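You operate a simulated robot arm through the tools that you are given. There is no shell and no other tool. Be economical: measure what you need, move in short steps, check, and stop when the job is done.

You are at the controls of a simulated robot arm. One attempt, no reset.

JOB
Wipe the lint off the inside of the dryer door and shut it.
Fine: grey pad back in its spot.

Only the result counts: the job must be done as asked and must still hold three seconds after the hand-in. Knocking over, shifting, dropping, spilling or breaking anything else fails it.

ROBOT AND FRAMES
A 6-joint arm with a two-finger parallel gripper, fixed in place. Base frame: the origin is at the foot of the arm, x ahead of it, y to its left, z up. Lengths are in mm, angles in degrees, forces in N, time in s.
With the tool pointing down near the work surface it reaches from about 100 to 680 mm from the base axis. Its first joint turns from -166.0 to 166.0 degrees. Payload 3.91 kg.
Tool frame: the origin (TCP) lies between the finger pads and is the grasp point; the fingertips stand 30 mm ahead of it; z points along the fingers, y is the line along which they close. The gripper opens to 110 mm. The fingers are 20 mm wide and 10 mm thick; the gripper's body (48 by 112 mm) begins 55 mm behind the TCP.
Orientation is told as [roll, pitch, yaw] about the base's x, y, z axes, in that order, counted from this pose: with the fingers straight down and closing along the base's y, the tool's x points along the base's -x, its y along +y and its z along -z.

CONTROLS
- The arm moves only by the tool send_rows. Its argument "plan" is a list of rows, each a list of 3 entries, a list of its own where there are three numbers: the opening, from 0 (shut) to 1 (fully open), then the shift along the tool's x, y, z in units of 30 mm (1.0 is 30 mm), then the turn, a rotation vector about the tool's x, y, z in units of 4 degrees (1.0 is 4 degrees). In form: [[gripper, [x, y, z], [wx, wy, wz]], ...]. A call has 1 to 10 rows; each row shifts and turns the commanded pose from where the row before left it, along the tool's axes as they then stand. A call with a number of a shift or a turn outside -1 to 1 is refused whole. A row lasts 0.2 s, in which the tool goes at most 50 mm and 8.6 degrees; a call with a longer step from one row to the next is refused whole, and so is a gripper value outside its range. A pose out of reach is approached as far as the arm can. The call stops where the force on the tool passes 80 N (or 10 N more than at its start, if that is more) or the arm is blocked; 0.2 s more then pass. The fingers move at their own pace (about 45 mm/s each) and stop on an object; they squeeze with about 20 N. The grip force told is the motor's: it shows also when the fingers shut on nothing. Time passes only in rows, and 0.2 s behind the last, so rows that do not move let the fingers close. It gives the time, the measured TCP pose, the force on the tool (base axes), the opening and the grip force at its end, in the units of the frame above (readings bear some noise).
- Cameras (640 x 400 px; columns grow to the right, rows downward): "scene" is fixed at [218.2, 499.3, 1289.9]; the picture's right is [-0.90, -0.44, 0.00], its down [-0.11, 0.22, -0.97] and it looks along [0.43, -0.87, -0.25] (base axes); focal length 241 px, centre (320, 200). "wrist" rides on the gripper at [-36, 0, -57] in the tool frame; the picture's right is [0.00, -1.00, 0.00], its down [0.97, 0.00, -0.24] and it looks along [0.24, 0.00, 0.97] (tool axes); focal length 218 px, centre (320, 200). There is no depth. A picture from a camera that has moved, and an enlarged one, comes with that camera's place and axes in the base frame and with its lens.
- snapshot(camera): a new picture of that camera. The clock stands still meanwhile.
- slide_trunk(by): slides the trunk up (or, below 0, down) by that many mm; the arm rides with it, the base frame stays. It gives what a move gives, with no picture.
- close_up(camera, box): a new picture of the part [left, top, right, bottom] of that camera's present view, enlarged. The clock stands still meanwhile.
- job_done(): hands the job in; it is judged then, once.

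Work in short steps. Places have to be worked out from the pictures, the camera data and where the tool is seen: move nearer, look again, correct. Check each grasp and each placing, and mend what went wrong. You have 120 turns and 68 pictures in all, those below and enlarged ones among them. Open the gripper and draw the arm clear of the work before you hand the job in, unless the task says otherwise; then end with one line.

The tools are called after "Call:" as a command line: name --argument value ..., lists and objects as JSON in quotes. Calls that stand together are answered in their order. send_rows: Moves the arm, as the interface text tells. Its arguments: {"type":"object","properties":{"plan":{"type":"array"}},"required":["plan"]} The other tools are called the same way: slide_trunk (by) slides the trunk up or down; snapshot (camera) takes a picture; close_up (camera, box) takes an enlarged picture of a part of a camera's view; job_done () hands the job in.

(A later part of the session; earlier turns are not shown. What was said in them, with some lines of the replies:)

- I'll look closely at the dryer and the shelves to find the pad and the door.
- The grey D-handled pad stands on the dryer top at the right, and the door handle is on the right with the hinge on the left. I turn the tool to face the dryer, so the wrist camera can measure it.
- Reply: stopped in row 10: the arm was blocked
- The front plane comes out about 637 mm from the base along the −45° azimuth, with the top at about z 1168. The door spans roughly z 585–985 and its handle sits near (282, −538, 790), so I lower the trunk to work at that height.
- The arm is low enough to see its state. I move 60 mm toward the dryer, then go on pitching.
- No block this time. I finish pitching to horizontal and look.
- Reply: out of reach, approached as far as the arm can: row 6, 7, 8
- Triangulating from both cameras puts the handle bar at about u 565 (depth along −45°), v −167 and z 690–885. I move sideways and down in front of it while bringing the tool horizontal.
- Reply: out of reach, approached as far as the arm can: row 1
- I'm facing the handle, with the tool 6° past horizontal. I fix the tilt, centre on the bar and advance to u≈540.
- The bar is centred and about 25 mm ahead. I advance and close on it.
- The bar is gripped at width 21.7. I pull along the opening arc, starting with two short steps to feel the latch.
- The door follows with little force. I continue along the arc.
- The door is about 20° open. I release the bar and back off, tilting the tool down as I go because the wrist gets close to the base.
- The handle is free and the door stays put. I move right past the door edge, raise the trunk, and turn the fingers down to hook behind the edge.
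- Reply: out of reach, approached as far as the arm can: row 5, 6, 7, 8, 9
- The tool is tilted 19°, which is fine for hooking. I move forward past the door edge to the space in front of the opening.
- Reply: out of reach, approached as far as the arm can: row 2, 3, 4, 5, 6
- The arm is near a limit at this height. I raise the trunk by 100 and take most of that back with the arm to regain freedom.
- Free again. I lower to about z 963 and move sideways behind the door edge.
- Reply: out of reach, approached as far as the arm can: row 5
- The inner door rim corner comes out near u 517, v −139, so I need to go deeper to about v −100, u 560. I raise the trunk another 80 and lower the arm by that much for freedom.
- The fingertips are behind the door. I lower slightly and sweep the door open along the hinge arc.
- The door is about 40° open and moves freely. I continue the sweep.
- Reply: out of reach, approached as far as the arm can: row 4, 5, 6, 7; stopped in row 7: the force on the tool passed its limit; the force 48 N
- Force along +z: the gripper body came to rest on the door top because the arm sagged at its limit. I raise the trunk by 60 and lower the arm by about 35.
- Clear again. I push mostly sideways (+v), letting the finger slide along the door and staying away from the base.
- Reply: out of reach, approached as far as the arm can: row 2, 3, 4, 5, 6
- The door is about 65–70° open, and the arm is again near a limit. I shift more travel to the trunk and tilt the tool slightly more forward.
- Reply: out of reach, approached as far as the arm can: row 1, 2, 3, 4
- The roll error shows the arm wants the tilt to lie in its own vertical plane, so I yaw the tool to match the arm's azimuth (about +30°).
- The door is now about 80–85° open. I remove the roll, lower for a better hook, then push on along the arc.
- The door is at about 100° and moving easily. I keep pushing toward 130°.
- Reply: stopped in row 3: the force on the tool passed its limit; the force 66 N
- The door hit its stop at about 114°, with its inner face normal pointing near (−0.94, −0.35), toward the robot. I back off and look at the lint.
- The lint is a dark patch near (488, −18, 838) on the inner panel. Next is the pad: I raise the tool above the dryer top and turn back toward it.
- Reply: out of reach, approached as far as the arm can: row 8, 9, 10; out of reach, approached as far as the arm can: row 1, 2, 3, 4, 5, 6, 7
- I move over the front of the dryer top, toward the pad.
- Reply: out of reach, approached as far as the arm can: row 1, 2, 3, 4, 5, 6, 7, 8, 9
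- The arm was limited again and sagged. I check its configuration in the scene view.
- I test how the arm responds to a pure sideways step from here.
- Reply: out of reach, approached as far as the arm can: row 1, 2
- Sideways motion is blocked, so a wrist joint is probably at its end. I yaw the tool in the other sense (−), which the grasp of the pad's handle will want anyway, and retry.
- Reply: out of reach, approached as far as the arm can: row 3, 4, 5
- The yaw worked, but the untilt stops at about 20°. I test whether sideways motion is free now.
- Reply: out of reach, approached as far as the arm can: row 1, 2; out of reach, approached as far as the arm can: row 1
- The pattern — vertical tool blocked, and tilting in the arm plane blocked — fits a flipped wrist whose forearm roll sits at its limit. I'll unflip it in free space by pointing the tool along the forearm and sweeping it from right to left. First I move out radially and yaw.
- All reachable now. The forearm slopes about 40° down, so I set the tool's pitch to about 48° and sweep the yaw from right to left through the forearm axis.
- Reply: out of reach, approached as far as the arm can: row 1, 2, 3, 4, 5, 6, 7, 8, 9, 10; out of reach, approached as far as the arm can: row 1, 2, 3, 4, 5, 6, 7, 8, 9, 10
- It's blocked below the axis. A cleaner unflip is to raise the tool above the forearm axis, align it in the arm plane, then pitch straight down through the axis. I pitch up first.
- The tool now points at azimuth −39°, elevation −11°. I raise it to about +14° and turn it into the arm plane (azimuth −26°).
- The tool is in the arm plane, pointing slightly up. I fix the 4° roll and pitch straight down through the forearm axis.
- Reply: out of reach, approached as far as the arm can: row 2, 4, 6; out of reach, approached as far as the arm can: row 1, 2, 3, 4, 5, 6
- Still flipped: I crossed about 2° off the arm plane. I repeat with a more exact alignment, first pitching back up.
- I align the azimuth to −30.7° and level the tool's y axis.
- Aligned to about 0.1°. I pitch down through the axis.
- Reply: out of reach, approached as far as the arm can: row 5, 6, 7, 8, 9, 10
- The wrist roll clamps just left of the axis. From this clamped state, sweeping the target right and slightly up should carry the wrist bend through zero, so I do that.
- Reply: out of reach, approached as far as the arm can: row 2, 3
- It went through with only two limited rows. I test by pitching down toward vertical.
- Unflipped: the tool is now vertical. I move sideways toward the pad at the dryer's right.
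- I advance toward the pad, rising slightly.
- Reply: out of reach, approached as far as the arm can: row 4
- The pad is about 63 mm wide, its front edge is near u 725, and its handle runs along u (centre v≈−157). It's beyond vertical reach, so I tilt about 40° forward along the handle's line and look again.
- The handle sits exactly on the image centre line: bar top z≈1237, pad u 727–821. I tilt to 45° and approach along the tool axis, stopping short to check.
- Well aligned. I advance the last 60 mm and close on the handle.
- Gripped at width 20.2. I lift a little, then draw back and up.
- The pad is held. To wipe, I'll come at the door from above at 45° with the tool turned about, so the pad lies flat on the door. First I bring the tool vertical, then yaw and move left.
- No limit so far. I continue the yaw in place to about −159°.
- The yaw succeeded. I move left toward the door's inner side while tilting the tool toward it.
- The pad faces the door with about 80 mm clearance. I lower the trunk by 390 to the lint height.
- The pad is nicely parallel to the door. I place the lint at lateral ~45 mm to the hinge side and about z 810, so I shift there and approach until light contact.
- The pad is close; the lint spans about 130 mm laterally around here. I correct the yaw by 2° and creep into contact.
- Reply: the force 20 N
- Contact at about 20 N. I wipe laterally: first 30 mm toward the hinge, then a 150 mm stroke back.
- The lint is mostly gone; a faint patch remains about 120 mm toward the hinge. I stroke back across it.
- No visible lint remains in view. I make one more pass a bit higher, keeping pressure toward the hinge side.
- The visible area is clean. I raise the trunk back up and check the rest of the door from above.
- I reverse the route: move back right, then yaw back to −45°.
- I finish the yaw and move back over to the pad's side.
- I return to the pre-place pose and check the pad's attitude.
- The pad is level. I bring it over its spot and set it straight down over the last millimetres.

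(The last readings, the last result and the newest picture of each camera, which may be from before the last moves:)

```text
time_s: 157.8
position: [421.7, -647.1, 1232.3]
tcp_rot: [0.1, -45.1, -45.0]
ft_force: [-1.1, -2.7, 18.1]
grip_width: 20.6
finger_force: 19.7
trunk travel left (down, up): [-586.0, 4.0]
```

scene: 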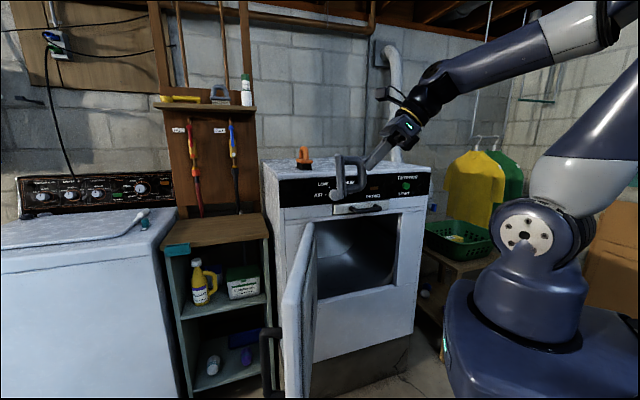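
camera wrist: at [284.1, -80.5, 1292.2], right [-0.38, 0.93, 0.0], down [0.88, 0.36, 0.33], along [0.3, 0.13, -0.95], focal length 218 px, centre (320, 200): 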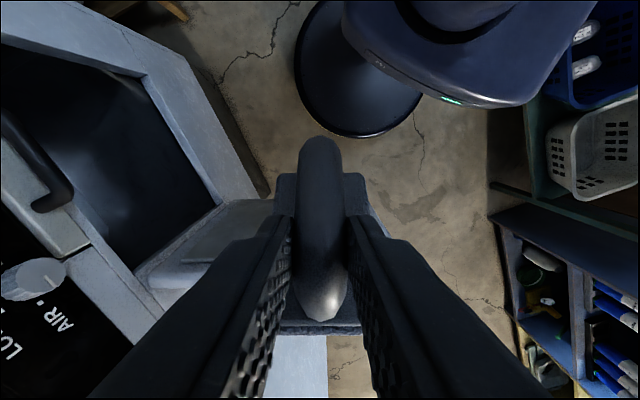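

Contact with 18 N: the pad is on the surface. I relieve slightly, open, and back out along the tool axis.

Call:
send_rows --plan '[[0, [-0.03, 0, -0.03], [0, 0, 0]], [0.5, [0, 0, 0], [0, 0, 0]], [0.5, [0, 0, 0], [0, 0, 0]], [0.5, [0, 0, 0], [0, 0, 0]], [0.5, [0, 0, 0], [0, 0, 0]], [0.5, [0, 0, -0.7], [0, 0, 0]], [0.5, [0, 0, -0.8], [0, 0, 0]], [0.5, [0, 0, -0.8], [0, 0, 0]]]'

Call:
snapshot --camera "wrist"

Call:
close_up --camera "scene" --box '[320, 100, 480, 200]'

```text
time_s: 159.6
position: [386.0, -612.3, 1280.7]
tcp_rot: [0.1, -44.9, -45.0]
ft_force: [0.2, 0.5, 0.3]
grip_width: 54.8
finger_force: 0.0
trunk travel left (down, up): [-586.0, 4.0]
```

```text
13 pictures are left
camera wrist: at [376.2, -600.7, 1345.9], right [-0.71, -0.71, 0.0], down [-0.61, 0.61, -0.52], along [0.37, -0.36, -0.86], focal length 218 px, centre (320, 200)
```

wrist: 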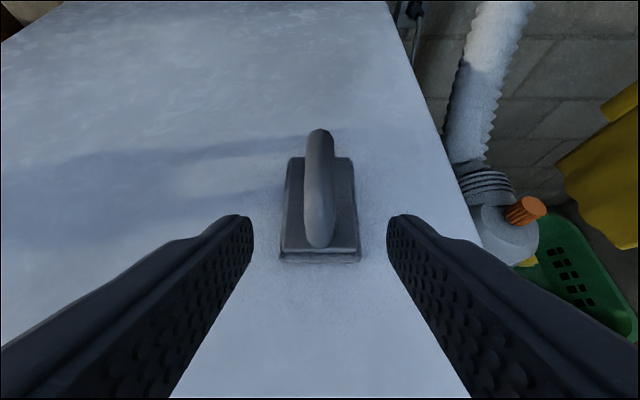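

```text
4.00 times, centred on (400, 150) of scene
camera zoom: at [218.2, 499.3, 1289.9], right [-0.9, -0.44, 0.0], down [-0.11, 0.22, -0.97], along [0.43, -0.87, -0.25], focal length 964 px, centre (0, 400)
```

zoom: 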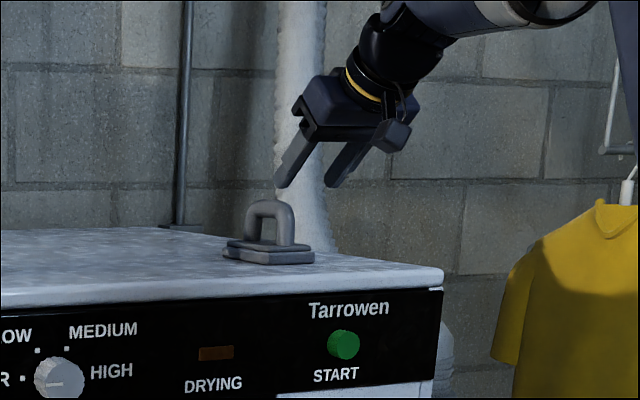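

The pad slid in the grip, and it now stands about 15 mm too deep along u compared with the original view. I regrasp it, lift 5 mm, move 15 mm back toward me and set it down.

Call:
send_rows --plan '[[0.5, [0, 0, 0.8], [0, 0, 0]], [0.5, [0, 0, 0.8], [0, 0, 0]], [0.5, [0, 0, 0.7], [0, 0, 0]], [0, [0, 0, 0], [0, 0, 0]], [0, [0, 0, 0], [0, 0, 0]], [0, [0, 0, 0], [0, 0, 0]], [0, [0, 0, 0], [0, 0, 0]], [0, [-0.06, 0, -0.06], [0, 0, 0]], [0, [-0.06, 0, -0.06], [0, 0, 0]]]'

Call:
send_rows --plan '[[0, [0.177, 0, -0.177], [0, 0, 0]], [0, [0.177, 0, -0.177], [0, 0, 0]], [0, [0, 0, 0], [0, 0, 0]], [0, [0.06, 0, 0.06], [0, 0, 0]], [0, [0.06, 0, 0.06], [0, 0, 0]], [0, [0, 0, 0], [0, 0, 0]]]'

```text
time_s: 161.6
position: [421.7, -645.8, 1237.8]
tcp_rot: [0.2, -44.9, -44.9]
ft_force: [-0.4, 0.1, -1.1]
grip_width: 20.0
finger_force: 20.1
trunk travel left (down, up): [-586.0, 4.0]
```

```text
time_s: 163.0
position: [410.4, -636.2, 1231.6]
tcp_rot: [0.0, -44.9, -44.9]
ft_force: [0.9, -0.2, 0.1]
grip_width: 19.9
finger_force: 20.1
trunk travel left (down, up): [-586.0, 4.0]
```

No contact force yet; I lower another 2 mm, then release and retreat to the same viewing pose.

Call:
send_rows --plan '[[0, [0.025, 0, 0.025], [0, 0, 0]], [0, [0.025, 0, 0.025], [0, 0, 0]]]'

Call:
send_rows --plan '[[0.5, [0, 0, 0], [0, 0, 0]], [0.5, [0, 0, 0], [0, 0, 0]], [0.5, [0, 0, 0], [0, 0, 0]], [0.5, [0, 0, 0], [0, 0, 0]], [0.5, [0, 0, -0.7], [0, 0, 0]], [0.5, [0, 0, -0.8], [0, 0, 0]], [0.5, [0, 0, -0.8], [0, 0, 0]]]'

Call:
close_up --camera "scene" --box '[320, 100, 480, 200]'

Call:
snapshot --camera "wrist"

```text
time_s: 163.6
position: [410.4, -635.2, 1231.3]
tcp_rot: [0.2, -45.1, -45.1]
ft_force: [1.8, -1.5, 7.7]
grip_width: 20.3
finger_force: 20.4
trunk travel left (down, up): [-586.0, 4.0]
```

```text
time_s: 165.2
position: [376.4, -601.1, 1277.7]
tcp_rot: [0.0, -44.9, -45.0]
ft_force: [0.1, 0.7, 0.4]
grip_width: 54.8
finger_force: 0.1
trunk travel left (down, up): [-586.0, 4.0]
```

```text
4.00 times, centred on (400, 150) of scene
camera zoom: at [218.2, 499.3, 1289.9], right [-0.9, -0.44, 0.0], down [-0.11, 0.22, -0.97], along [0.43, -0.87, -0.25], focal length 964 px, centre (0, 400)
```

zoom: 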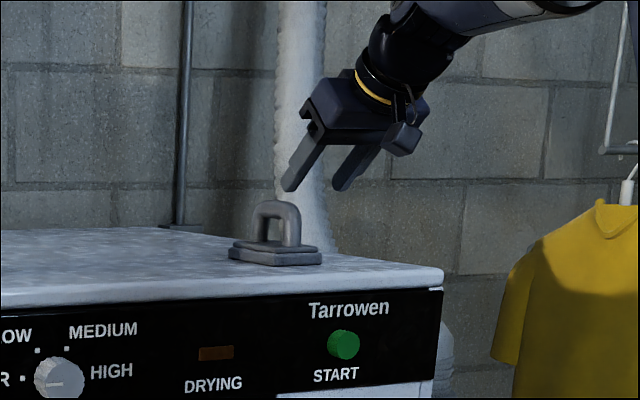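

```text
10 pictures are left
camera wrist: at [366.2, -589.6, 1342.8], right [-0.71, -0.71, 0.0], down [-0.61, 0.61, -0.51], along [0.37, -0.36, -0.86], focal length 218 px, centre (320, 200)
```

wrist: 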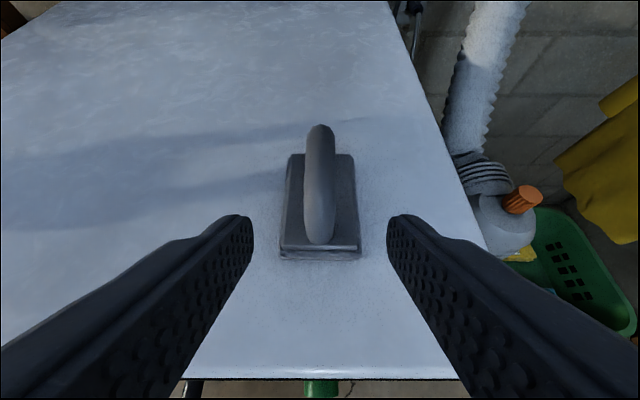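

The pad matches its original outline within a couple of millimetres. Now for the door: I back off, bring the tool vertical with the fingers closed, and move over to the door's outer side.

Call:
send_rows --plan '[[0.5, [0.4, 0, -0.8], [0, 0, 0]], [0.5, [0.4, 0, -0.8], [0, 0, 0]], [0.3, [0.5, 0, -0.7], [0, 1, 0]], [0.2, [0.5, 0, -0.7], [0, 1, 0]], [0, [0.6, 0, -0.4], [0, 1, 0]], [0, [0.6, 0, 0], [0, 1, 0]], [0, [0.6, 0, 0], [0, 1, 0]], [0, [0.6, 0, 0], [0, 1, 0]], [0, [0, 0, 0], [0, 1, 0]], [0, [0, 0, 0], [0, 1, 0]]]'

Call:
send_rows --plan '[[0, [0, 0.9, 0.1], [0, 1, 0]], [0, [0, 0.9, 0.1], [0, 1, 0]], [0, [0, 0.9, 0.1], [0, 0, 0]], [0, [0, 0.9, 0.1], [0, 0, -1]], [0, [0, 0.9, 0.1], [0, 0, -1]], [0, [0, 0.9, 0.1], [0, 0, -1]], [0, [0, 0.9, 0.1], [0, 0, -1]], [0, [0, 0.9, 0.1], [0, 0, -1]], [0, [0, 0.9, 0.1], [0, 0, -1]], [0, [0, 0.9, 0.1], [0, 0, -1]]]'

```text
time_s: 167.4
position: [256.3, -482.2, 1277.9]
tcp_rot: [0.1, -12.8, -44.9]
ft_force: [0.5, 0.4, 0.5]
grip_width: 0.0
finger_force: 19.9
trunk travel left (down, up): [-586.0, 4.0]
```

```text
time_s: 169.6
position: [416.7, -269.1, 1246.0]
tcp_rot: [-2.1, -4.3, -16.8]
ft_force: [0.0, -0.1, -0.7]
grip_width: 0.2
finger_force: 19.7
trunk travel left (down, up): [-586.0, 4.0]
```

I continue left and down, toward the outer side of the open door.

Call:
send_rows --plan '[[0, [-0.45, 1, 0.2], [0, 0, -0.7]], [0, [-0.45, 1, 0.2], [0, 0, -0.7]], [0, [-0.45, 1, 0.2], [0, 0, -0.7]], [0, [-0.45, 1, 0.2], [0, 0, -0.7]], [0, [-0.45, 1, 0.2], [0, 0, -0.7]], [0, [-0.45, 1, 0.2], [0, 0, -0.7]], [0, [-0.45, 1, 0.2], [0, 0, -0.7]], [0, [-0.45, 1, 0.2], [0, 0, -0.7]], [0, [-0.45, 1, 0.2], [0, 0, -0.7]], [0, [-0.45, 1, 0.2], [0, 0, -0.7]]]'

Call:
snapshot --camera "wrist"

```text
time_s: 171.8
position: [577.1, 12.5, 1176.2]
tcp_rot: [-4.0, -2.8, 11.2]
ft_force: [-0.2, 0.5, -0.4]
grip_width: 0.0
finger_force: 19.8
trunk travel left (down, up): [-586.0, 4.0]
```

```text
9 pictures are left
camera wrist: at [609.0, 24.7, 1234.8], right [0.19, -0.98, 0.07], down [-0.97, -0.17, 0.19], along [-0.18, -0.1, -0.98], focal length 218 px, centre (320, 200)
```

wrist: 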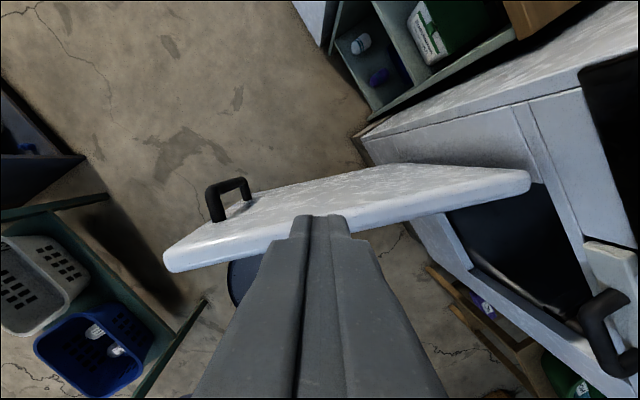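

The door's outer top edge runs from (644, −240) to (470, 166), and I'm 37 mm on its outer side. I lower the closed fingers behind it, to about z 955.

Call:
send_rows --plan '[[0, [-0.2, 0.7, 0.3], [0, 0, 0]], [0, [-0.1, 0.7, 0.3], [0, 0, 0]], [0, [0, 0.6, 0.8], [0, 0, 0]], [0, [0, 0, 1], [0, 0, 0]], [0, [0, 0, 1], [0, 0, 0]], [0, [0, 0, 1], [0, 0, 0]], [0, [0, 0, 1], [0, 0, 0]], [0, [0, 0, 1], [0, 0, 0]], [0, [0, 0, 0.9], [0, 0, 0]]]'

```text
time_s: 173.8
position: [589.2, 60.8, 956.7]
tcp_rot: [-4.0, -2.8, 11.2]
ft_force: [0.0, -1.2, -0.4]
grip_width: 0.0
finger_force: 20.2
trunk travel left (down, up): [-586.0, 4.0]
```

The fingers are behind the door. I sweep it back around the hinge in arc steps.

Call:
send_rows --plan '[[0, [0.95, 0.02, -0.045], [0, 0, 0]], [0, [0.93, -0.09, -0.045], [0, 0, 0]], [0, [0.95, -0.15, -0.045], [0, 0, 0]], [0, [0.9, -0.23, -0.045], [0, 0, 0]], [0, [0.88, -0.3, -0.045], [0, 0, 0]], [0, [0.86, -0.41, -0.04], [0, 0, 0]], [0, [0.84, -0.45, -0.04], [0, 0, 0]], [0, [0.78, -0.52, -0.04], [0, 0, 0]], [0, [0.73, -0.6, -0.04], [0, 0, 0]], [0, [0.67, -0.65, -0.04], [0, 0, 0]]]'

Call:
snapshot --camera "scene"

```text
time_s: 176.0
position: [356.4, -88.0, 966.0]
tcp_rot: [-4.0, -2.8, 11.2]
ft_force: [0.5, 0.3, 0.2]
grip_width: 0.1
finger_force: 20.0
trunk travel left (down, up): [-586.0, 4.0]
```

```text
8 pictures are left
```

scene: 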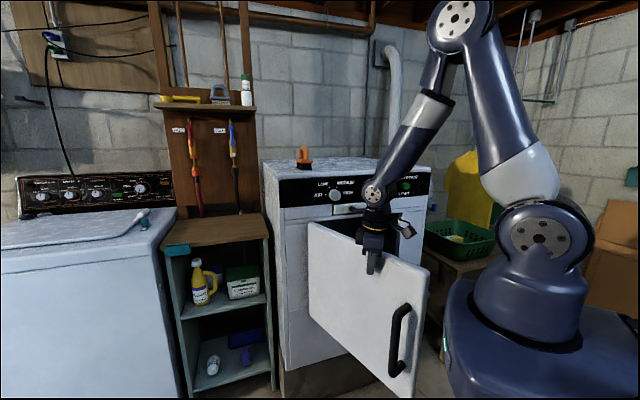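

The door is at about 70°. I continue the sweep.

Call:
send_rows --plan '[[0, [0.62, -0.73, 0.03], [0, 0, 0]], [0, [0.53, -0.78, 0.04], [0, 0, 0]], [0, [0.5, -0.79, 0.04], [0, 0, 0]], [0, [0.41, -0.87, 0.05], [0, 0, 0]], [0, [0.34, -0.88, 0.05], [0, 0, 0]], [0, [0.25, -0.9, 0.05], [0, 0, 0]], [0, [0.18, -0.92, 0.06], [0, 0, 0]], [0, [0.08, -0.93, 0.06], [0, 0, 0]], [0, [0.02, -0.95, 0.06], [0, 0, 0]], [0, [-0.09, -0.93, 0.06], [0, 0, 0]]]'

Call:
snapshot --camera "scene"

```text
time_s: 178.2
position: [323.2, -360.4, 962.3]
tcp_rot: [-4.0, -2.8, 11.1]
ft_force: [-1.0, -0.6, 0.3]
grip_width: 0.2
finger_force: 20.1
trunk travel left (down, up): [-586.0, 4.0]
```

```text
7 pictures are left
```

scene: 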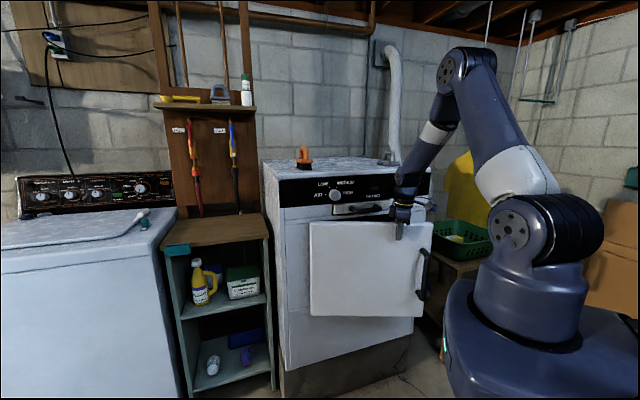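

The door is about 20° open. For the last push I back off, turn the tool to face the door and tilt it forward so the body stays clear of the panel.

Call:
send_rows --plan '[[0, [0.65, 0.95, 0], [0, 0, 0]], [0, [0.65, 0.95, 0], [0, 0, 0]], [0, [0, 0, 0], [0, 0, 1]], [0, [0, 0, 0], [0, 0, 1]], [0, [0, 0, 0], [0, 0, 1]], [0, [0, 0, 0], [0, 0, 1]], [0, [0, 0, 0], [0, 0, 1]], [0, [0, 0, 0], [0, 0, 1]], [0, [0, 0, 0], [0, 0, 1]], [0, [0, 0, 0], [0, 0, 1]]]'

Call:
slide_trunk --by -60

Call:
send_rows --plan '[[0, [0, 0, 0], [0.2, 0, 1]], [0, [0, 0, 0], [0.2, 0, 1]], [0, [0, 0, 0], [0.2, 0, 1]], [0, [0, 0, 0], [0.2, 0, 1]], [0, [0, 0, 0], [0.2, 0, 1]], [0, [0, -0.7, 0], [0, -1, 0.9]], [0, [0, -0.7, 0], [0, -1, 0]], [0, [0, -0.7, 0], [0, -1, 0]], [0, [0, -0.7, 0], [0, -1, 0]], [0, [0, 0, 0], [0, -1, 0]]]'

Call:
send_rows --plan '[[0, [0, 0, 0], [0, -1, 0]], [0, [0, 0, 0], [0, -1, 0]], [0, [0, 0, 0], [0, -1, 0]], [0, [0, 0, 0], [0, -1, 0]], [0, [0, 0, 0], [0, -1, 0]], [0, [0, 0, 0], [0, -1, 0]]]'

```text
time_s: 180.4
position: [274.4, -311.5, 957.0]
tcp_rot: [-1.9, -4.6, -20.9]
ft_force: [0.2, -0.8, -0.5]
grip_width: 0.0
finger_force: 19.6
trunk travel left (down, up): [-586.0, 4.0]
```

```text
time_s: 181.4
position: [273.8, -311.2, 897.8]
tcp_rot: [-1.8, -4.5, -20.8]
ft_force: [0.9, 0.1, 0.5]
grip_width: 0.0
finger_force: 19.7
trunk travel left (down, up): [-526.0, 64.0]
```

```text
time_s: 183.6
position: [227.7, -364.2, 901.2]
tcp_rot: [-2.5, -22.2, -42.7]
ft_force: [63.2, 19.2, 3.5]
grip_width: 0.0
finger_force: 20.1
trunk travel left (down, up): [-526.0, 64.0]
stopped in row 10: the force on the tool passed its limit (the readings are from after the stop); the commanded pose is now the measured one
```

```text
time_s: 185.0
position: [226.3, -361.0, 901.6]
tcp_rot: [-0.5, -37.9, -43.0]
ft_force: [-0.8, 0.3, 0.4]
grip_width: 0.1
finger_force: 20.4
out of reach, approached as far as the arm can: row 2, 4
trunk travel left (down, up): [-526.0, 64.0]
```

I brushed something, likely the top of the door handle. I look before going on.

Call:
snapshot --camera "wrist"

```text
6 pictures are left
camera wrist: at [221.1, -355.0, 967.3], right [-0.69, -0.73, 0.01], down [-0.67, 0.62, -0.41], along [0.29, -0.28, -0.91], focal length 218 px, centre (320, 200)
```

wrist: 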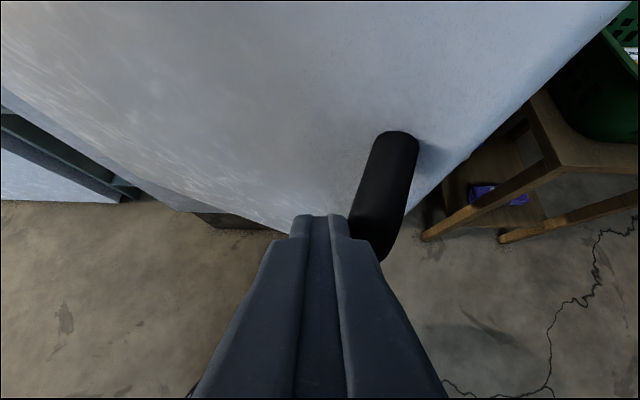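

The fingers are just left of the handle, touching it. I shift 20 mm away and push forward on the door face.

Call:
send_rows --plan '[[0, [-0.15, 0.6, -0.2], [0, 0, 0]], [0, [-0.66, 0, 0.51], [0, 0, 0]], [0, [-0.66, 0, 0.51], [0, 0, 0]], [0, [-0.66, 0, 0.51], [0, 0, 0]], [0, [-0.66, 0, 0.51], [0, 0, 0]], [0, [-0.66, 0, 0.51], [0, 0, 0]]]'

```text
time_s: 186.4
position: [328.0, -434.2, 911.2]
tcp_rot: [-0.5, -38.0, -42.9]
ft_force: [0.8, 0.1, -0.8]
grip_width: 0.1
finger_force: 20.0
trunk travel left (down, up): [-526.0, 64.0]
```

I continue toward closure, with smaller steps at the end.

Call:
send_rows --plan '[[0, [-0.53, 0, 0.41], [0, 0, 0]], [0, [-0.4, 0, 0.3], [0, 0, 0]], [0, [-0.2, 0, 0.16], [0, 0, 0]], [0, [-0.2, 0, 0.16], [0, 0, 0]], [0, [-0.13, 0, 0.1], [0, 0, 0]], [0, [-0.13, 0, 0.1], [0, 0, 0]]]'

Call:
close_up --camera "scene" --box '[260, 160, 460, 330]'

```text
time_s: 187.9
position: [363.6, -465.3, 904.8]
tcp_rot: [-0.2, -37.2, -43.2]
ft_force: [-41.5, 39.2, 23.3]
grip_width: 0.2
finger_force: 19.8
trunk travel left (down, up): [-526.0, 64.0]
stopped in row 6: the force on the tool passed its limit (the readings are from after the stop); the commanded pose is now the measured one
```

```text
2.35 times, centred on (360, 245) of scene
camera zoom: at [218.2, 499.3, 1289.9], right [-0.9, -0.44, 0.0], down [-0.11, 0.22, -0.97], along [0.43, -0.87, -0.25], focal length 567 px, centre (226, 94)
```

zoom: 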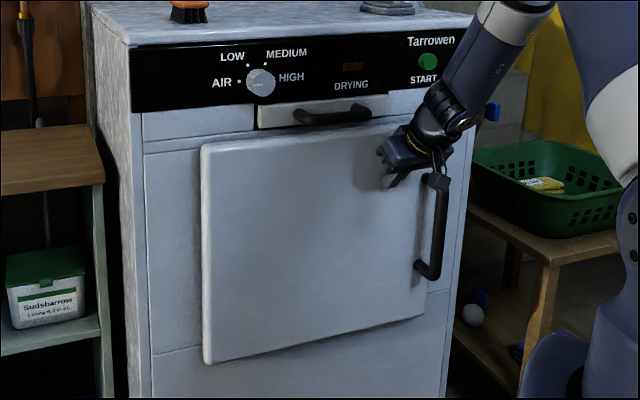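

The door met its stop with about 60 N, so it looks shut. I back off and check.

Call:
send_rows --plan '[[0, [0.5, 0, -0.4], [0, 0, 0]], [0.2, [0.66, 0, -0.6], [0, 0, 0]], [0.4, [0.66, 0, -0.6], [0, 0, 0]], [0.4, [0.66, 0, -0.6], [0, 0, 0]], [0.4, [0.5, 0, -0.6], [0, 0, 0]]]'

Call:
snapshot --camera "wrist"

Call:
snapshot --camera "scene"

```text
time_s: 189.1
position: [280.4, -389.9, 916.3]
tcp_rot: [-0.3, -37.1, -42.9]
ft_force: [0.5, 0.6, 0.0]
grip_width: 44.1
finger_force: 0.0
trunk travel left (down, up): [-526.0, 64.0]
```

```text
4 pictures are left
camera wrist: at [277.0, -384.1, 983.1], right [-0.68, -0.73, 0.0], down [-0.67, 0.63, -0.4], along [0.29, -0.27, -0.92], focal length 218 px, centre (320, 200)
```

wrist: 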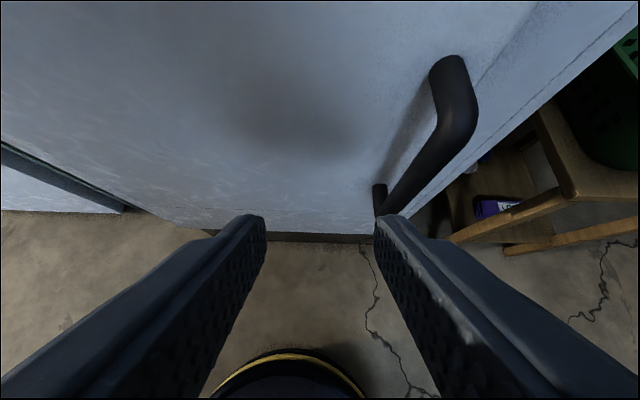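

```text
3 pictures are left
```

scene: 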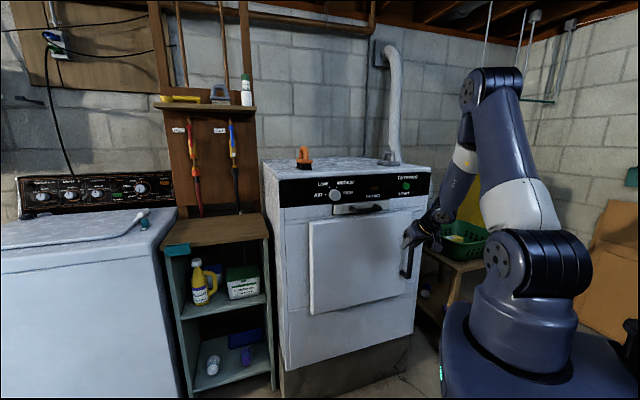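

I compare the door against the starting close-up with the same crop.

Call:
close_up --camera "scene" --box '[240, 130, 480, 280]'

```text
2.67 times, centred on (360, 205) of scene
camera zoom: at [218.2, 499.3, 1289.9], right [-0.9, -0.44, 0.0], down [-0.11, 0.22, -0.97], along [0.43, -0.87, -0.25], focal length 642 px, centre (213, 187)
```

zoom: 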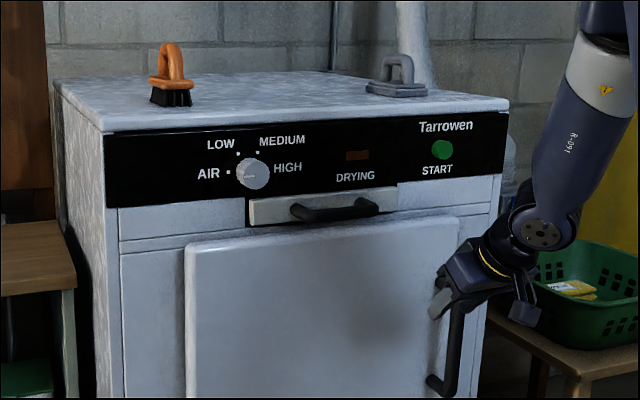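

The door edges match the starting picture exactly, and the pad matches within about a pixel. I draw the arm back a bit more before handing in.

Call:
send_rows --plan '[[0.5, [0.2, 0, -0.8], [0, 0, 0]], [0.5, [0.2, 0, -0.8], [0, 0, 0]], [0.5, [0, 0, -0.6], [0, 0, 0]]]'

Call:
job_done

```text
time_s: 189.9
position: [244.8, -354.6, 961.9]
tcp_rot: [-0.2, -37.2, -43.1]
ft_force: [0.1, 0.6, -0.1]
grip_width: 55.0
finger_force: 0.0
trunk travel left (down, up): [-526.0, 64.0]
```

```text
The job is handed in.
```

I wiped the lint off the inside of the dryer door and none was left in the areas the camera could see, then put the grey pad back within about 2 mm of its spot and shut the door.
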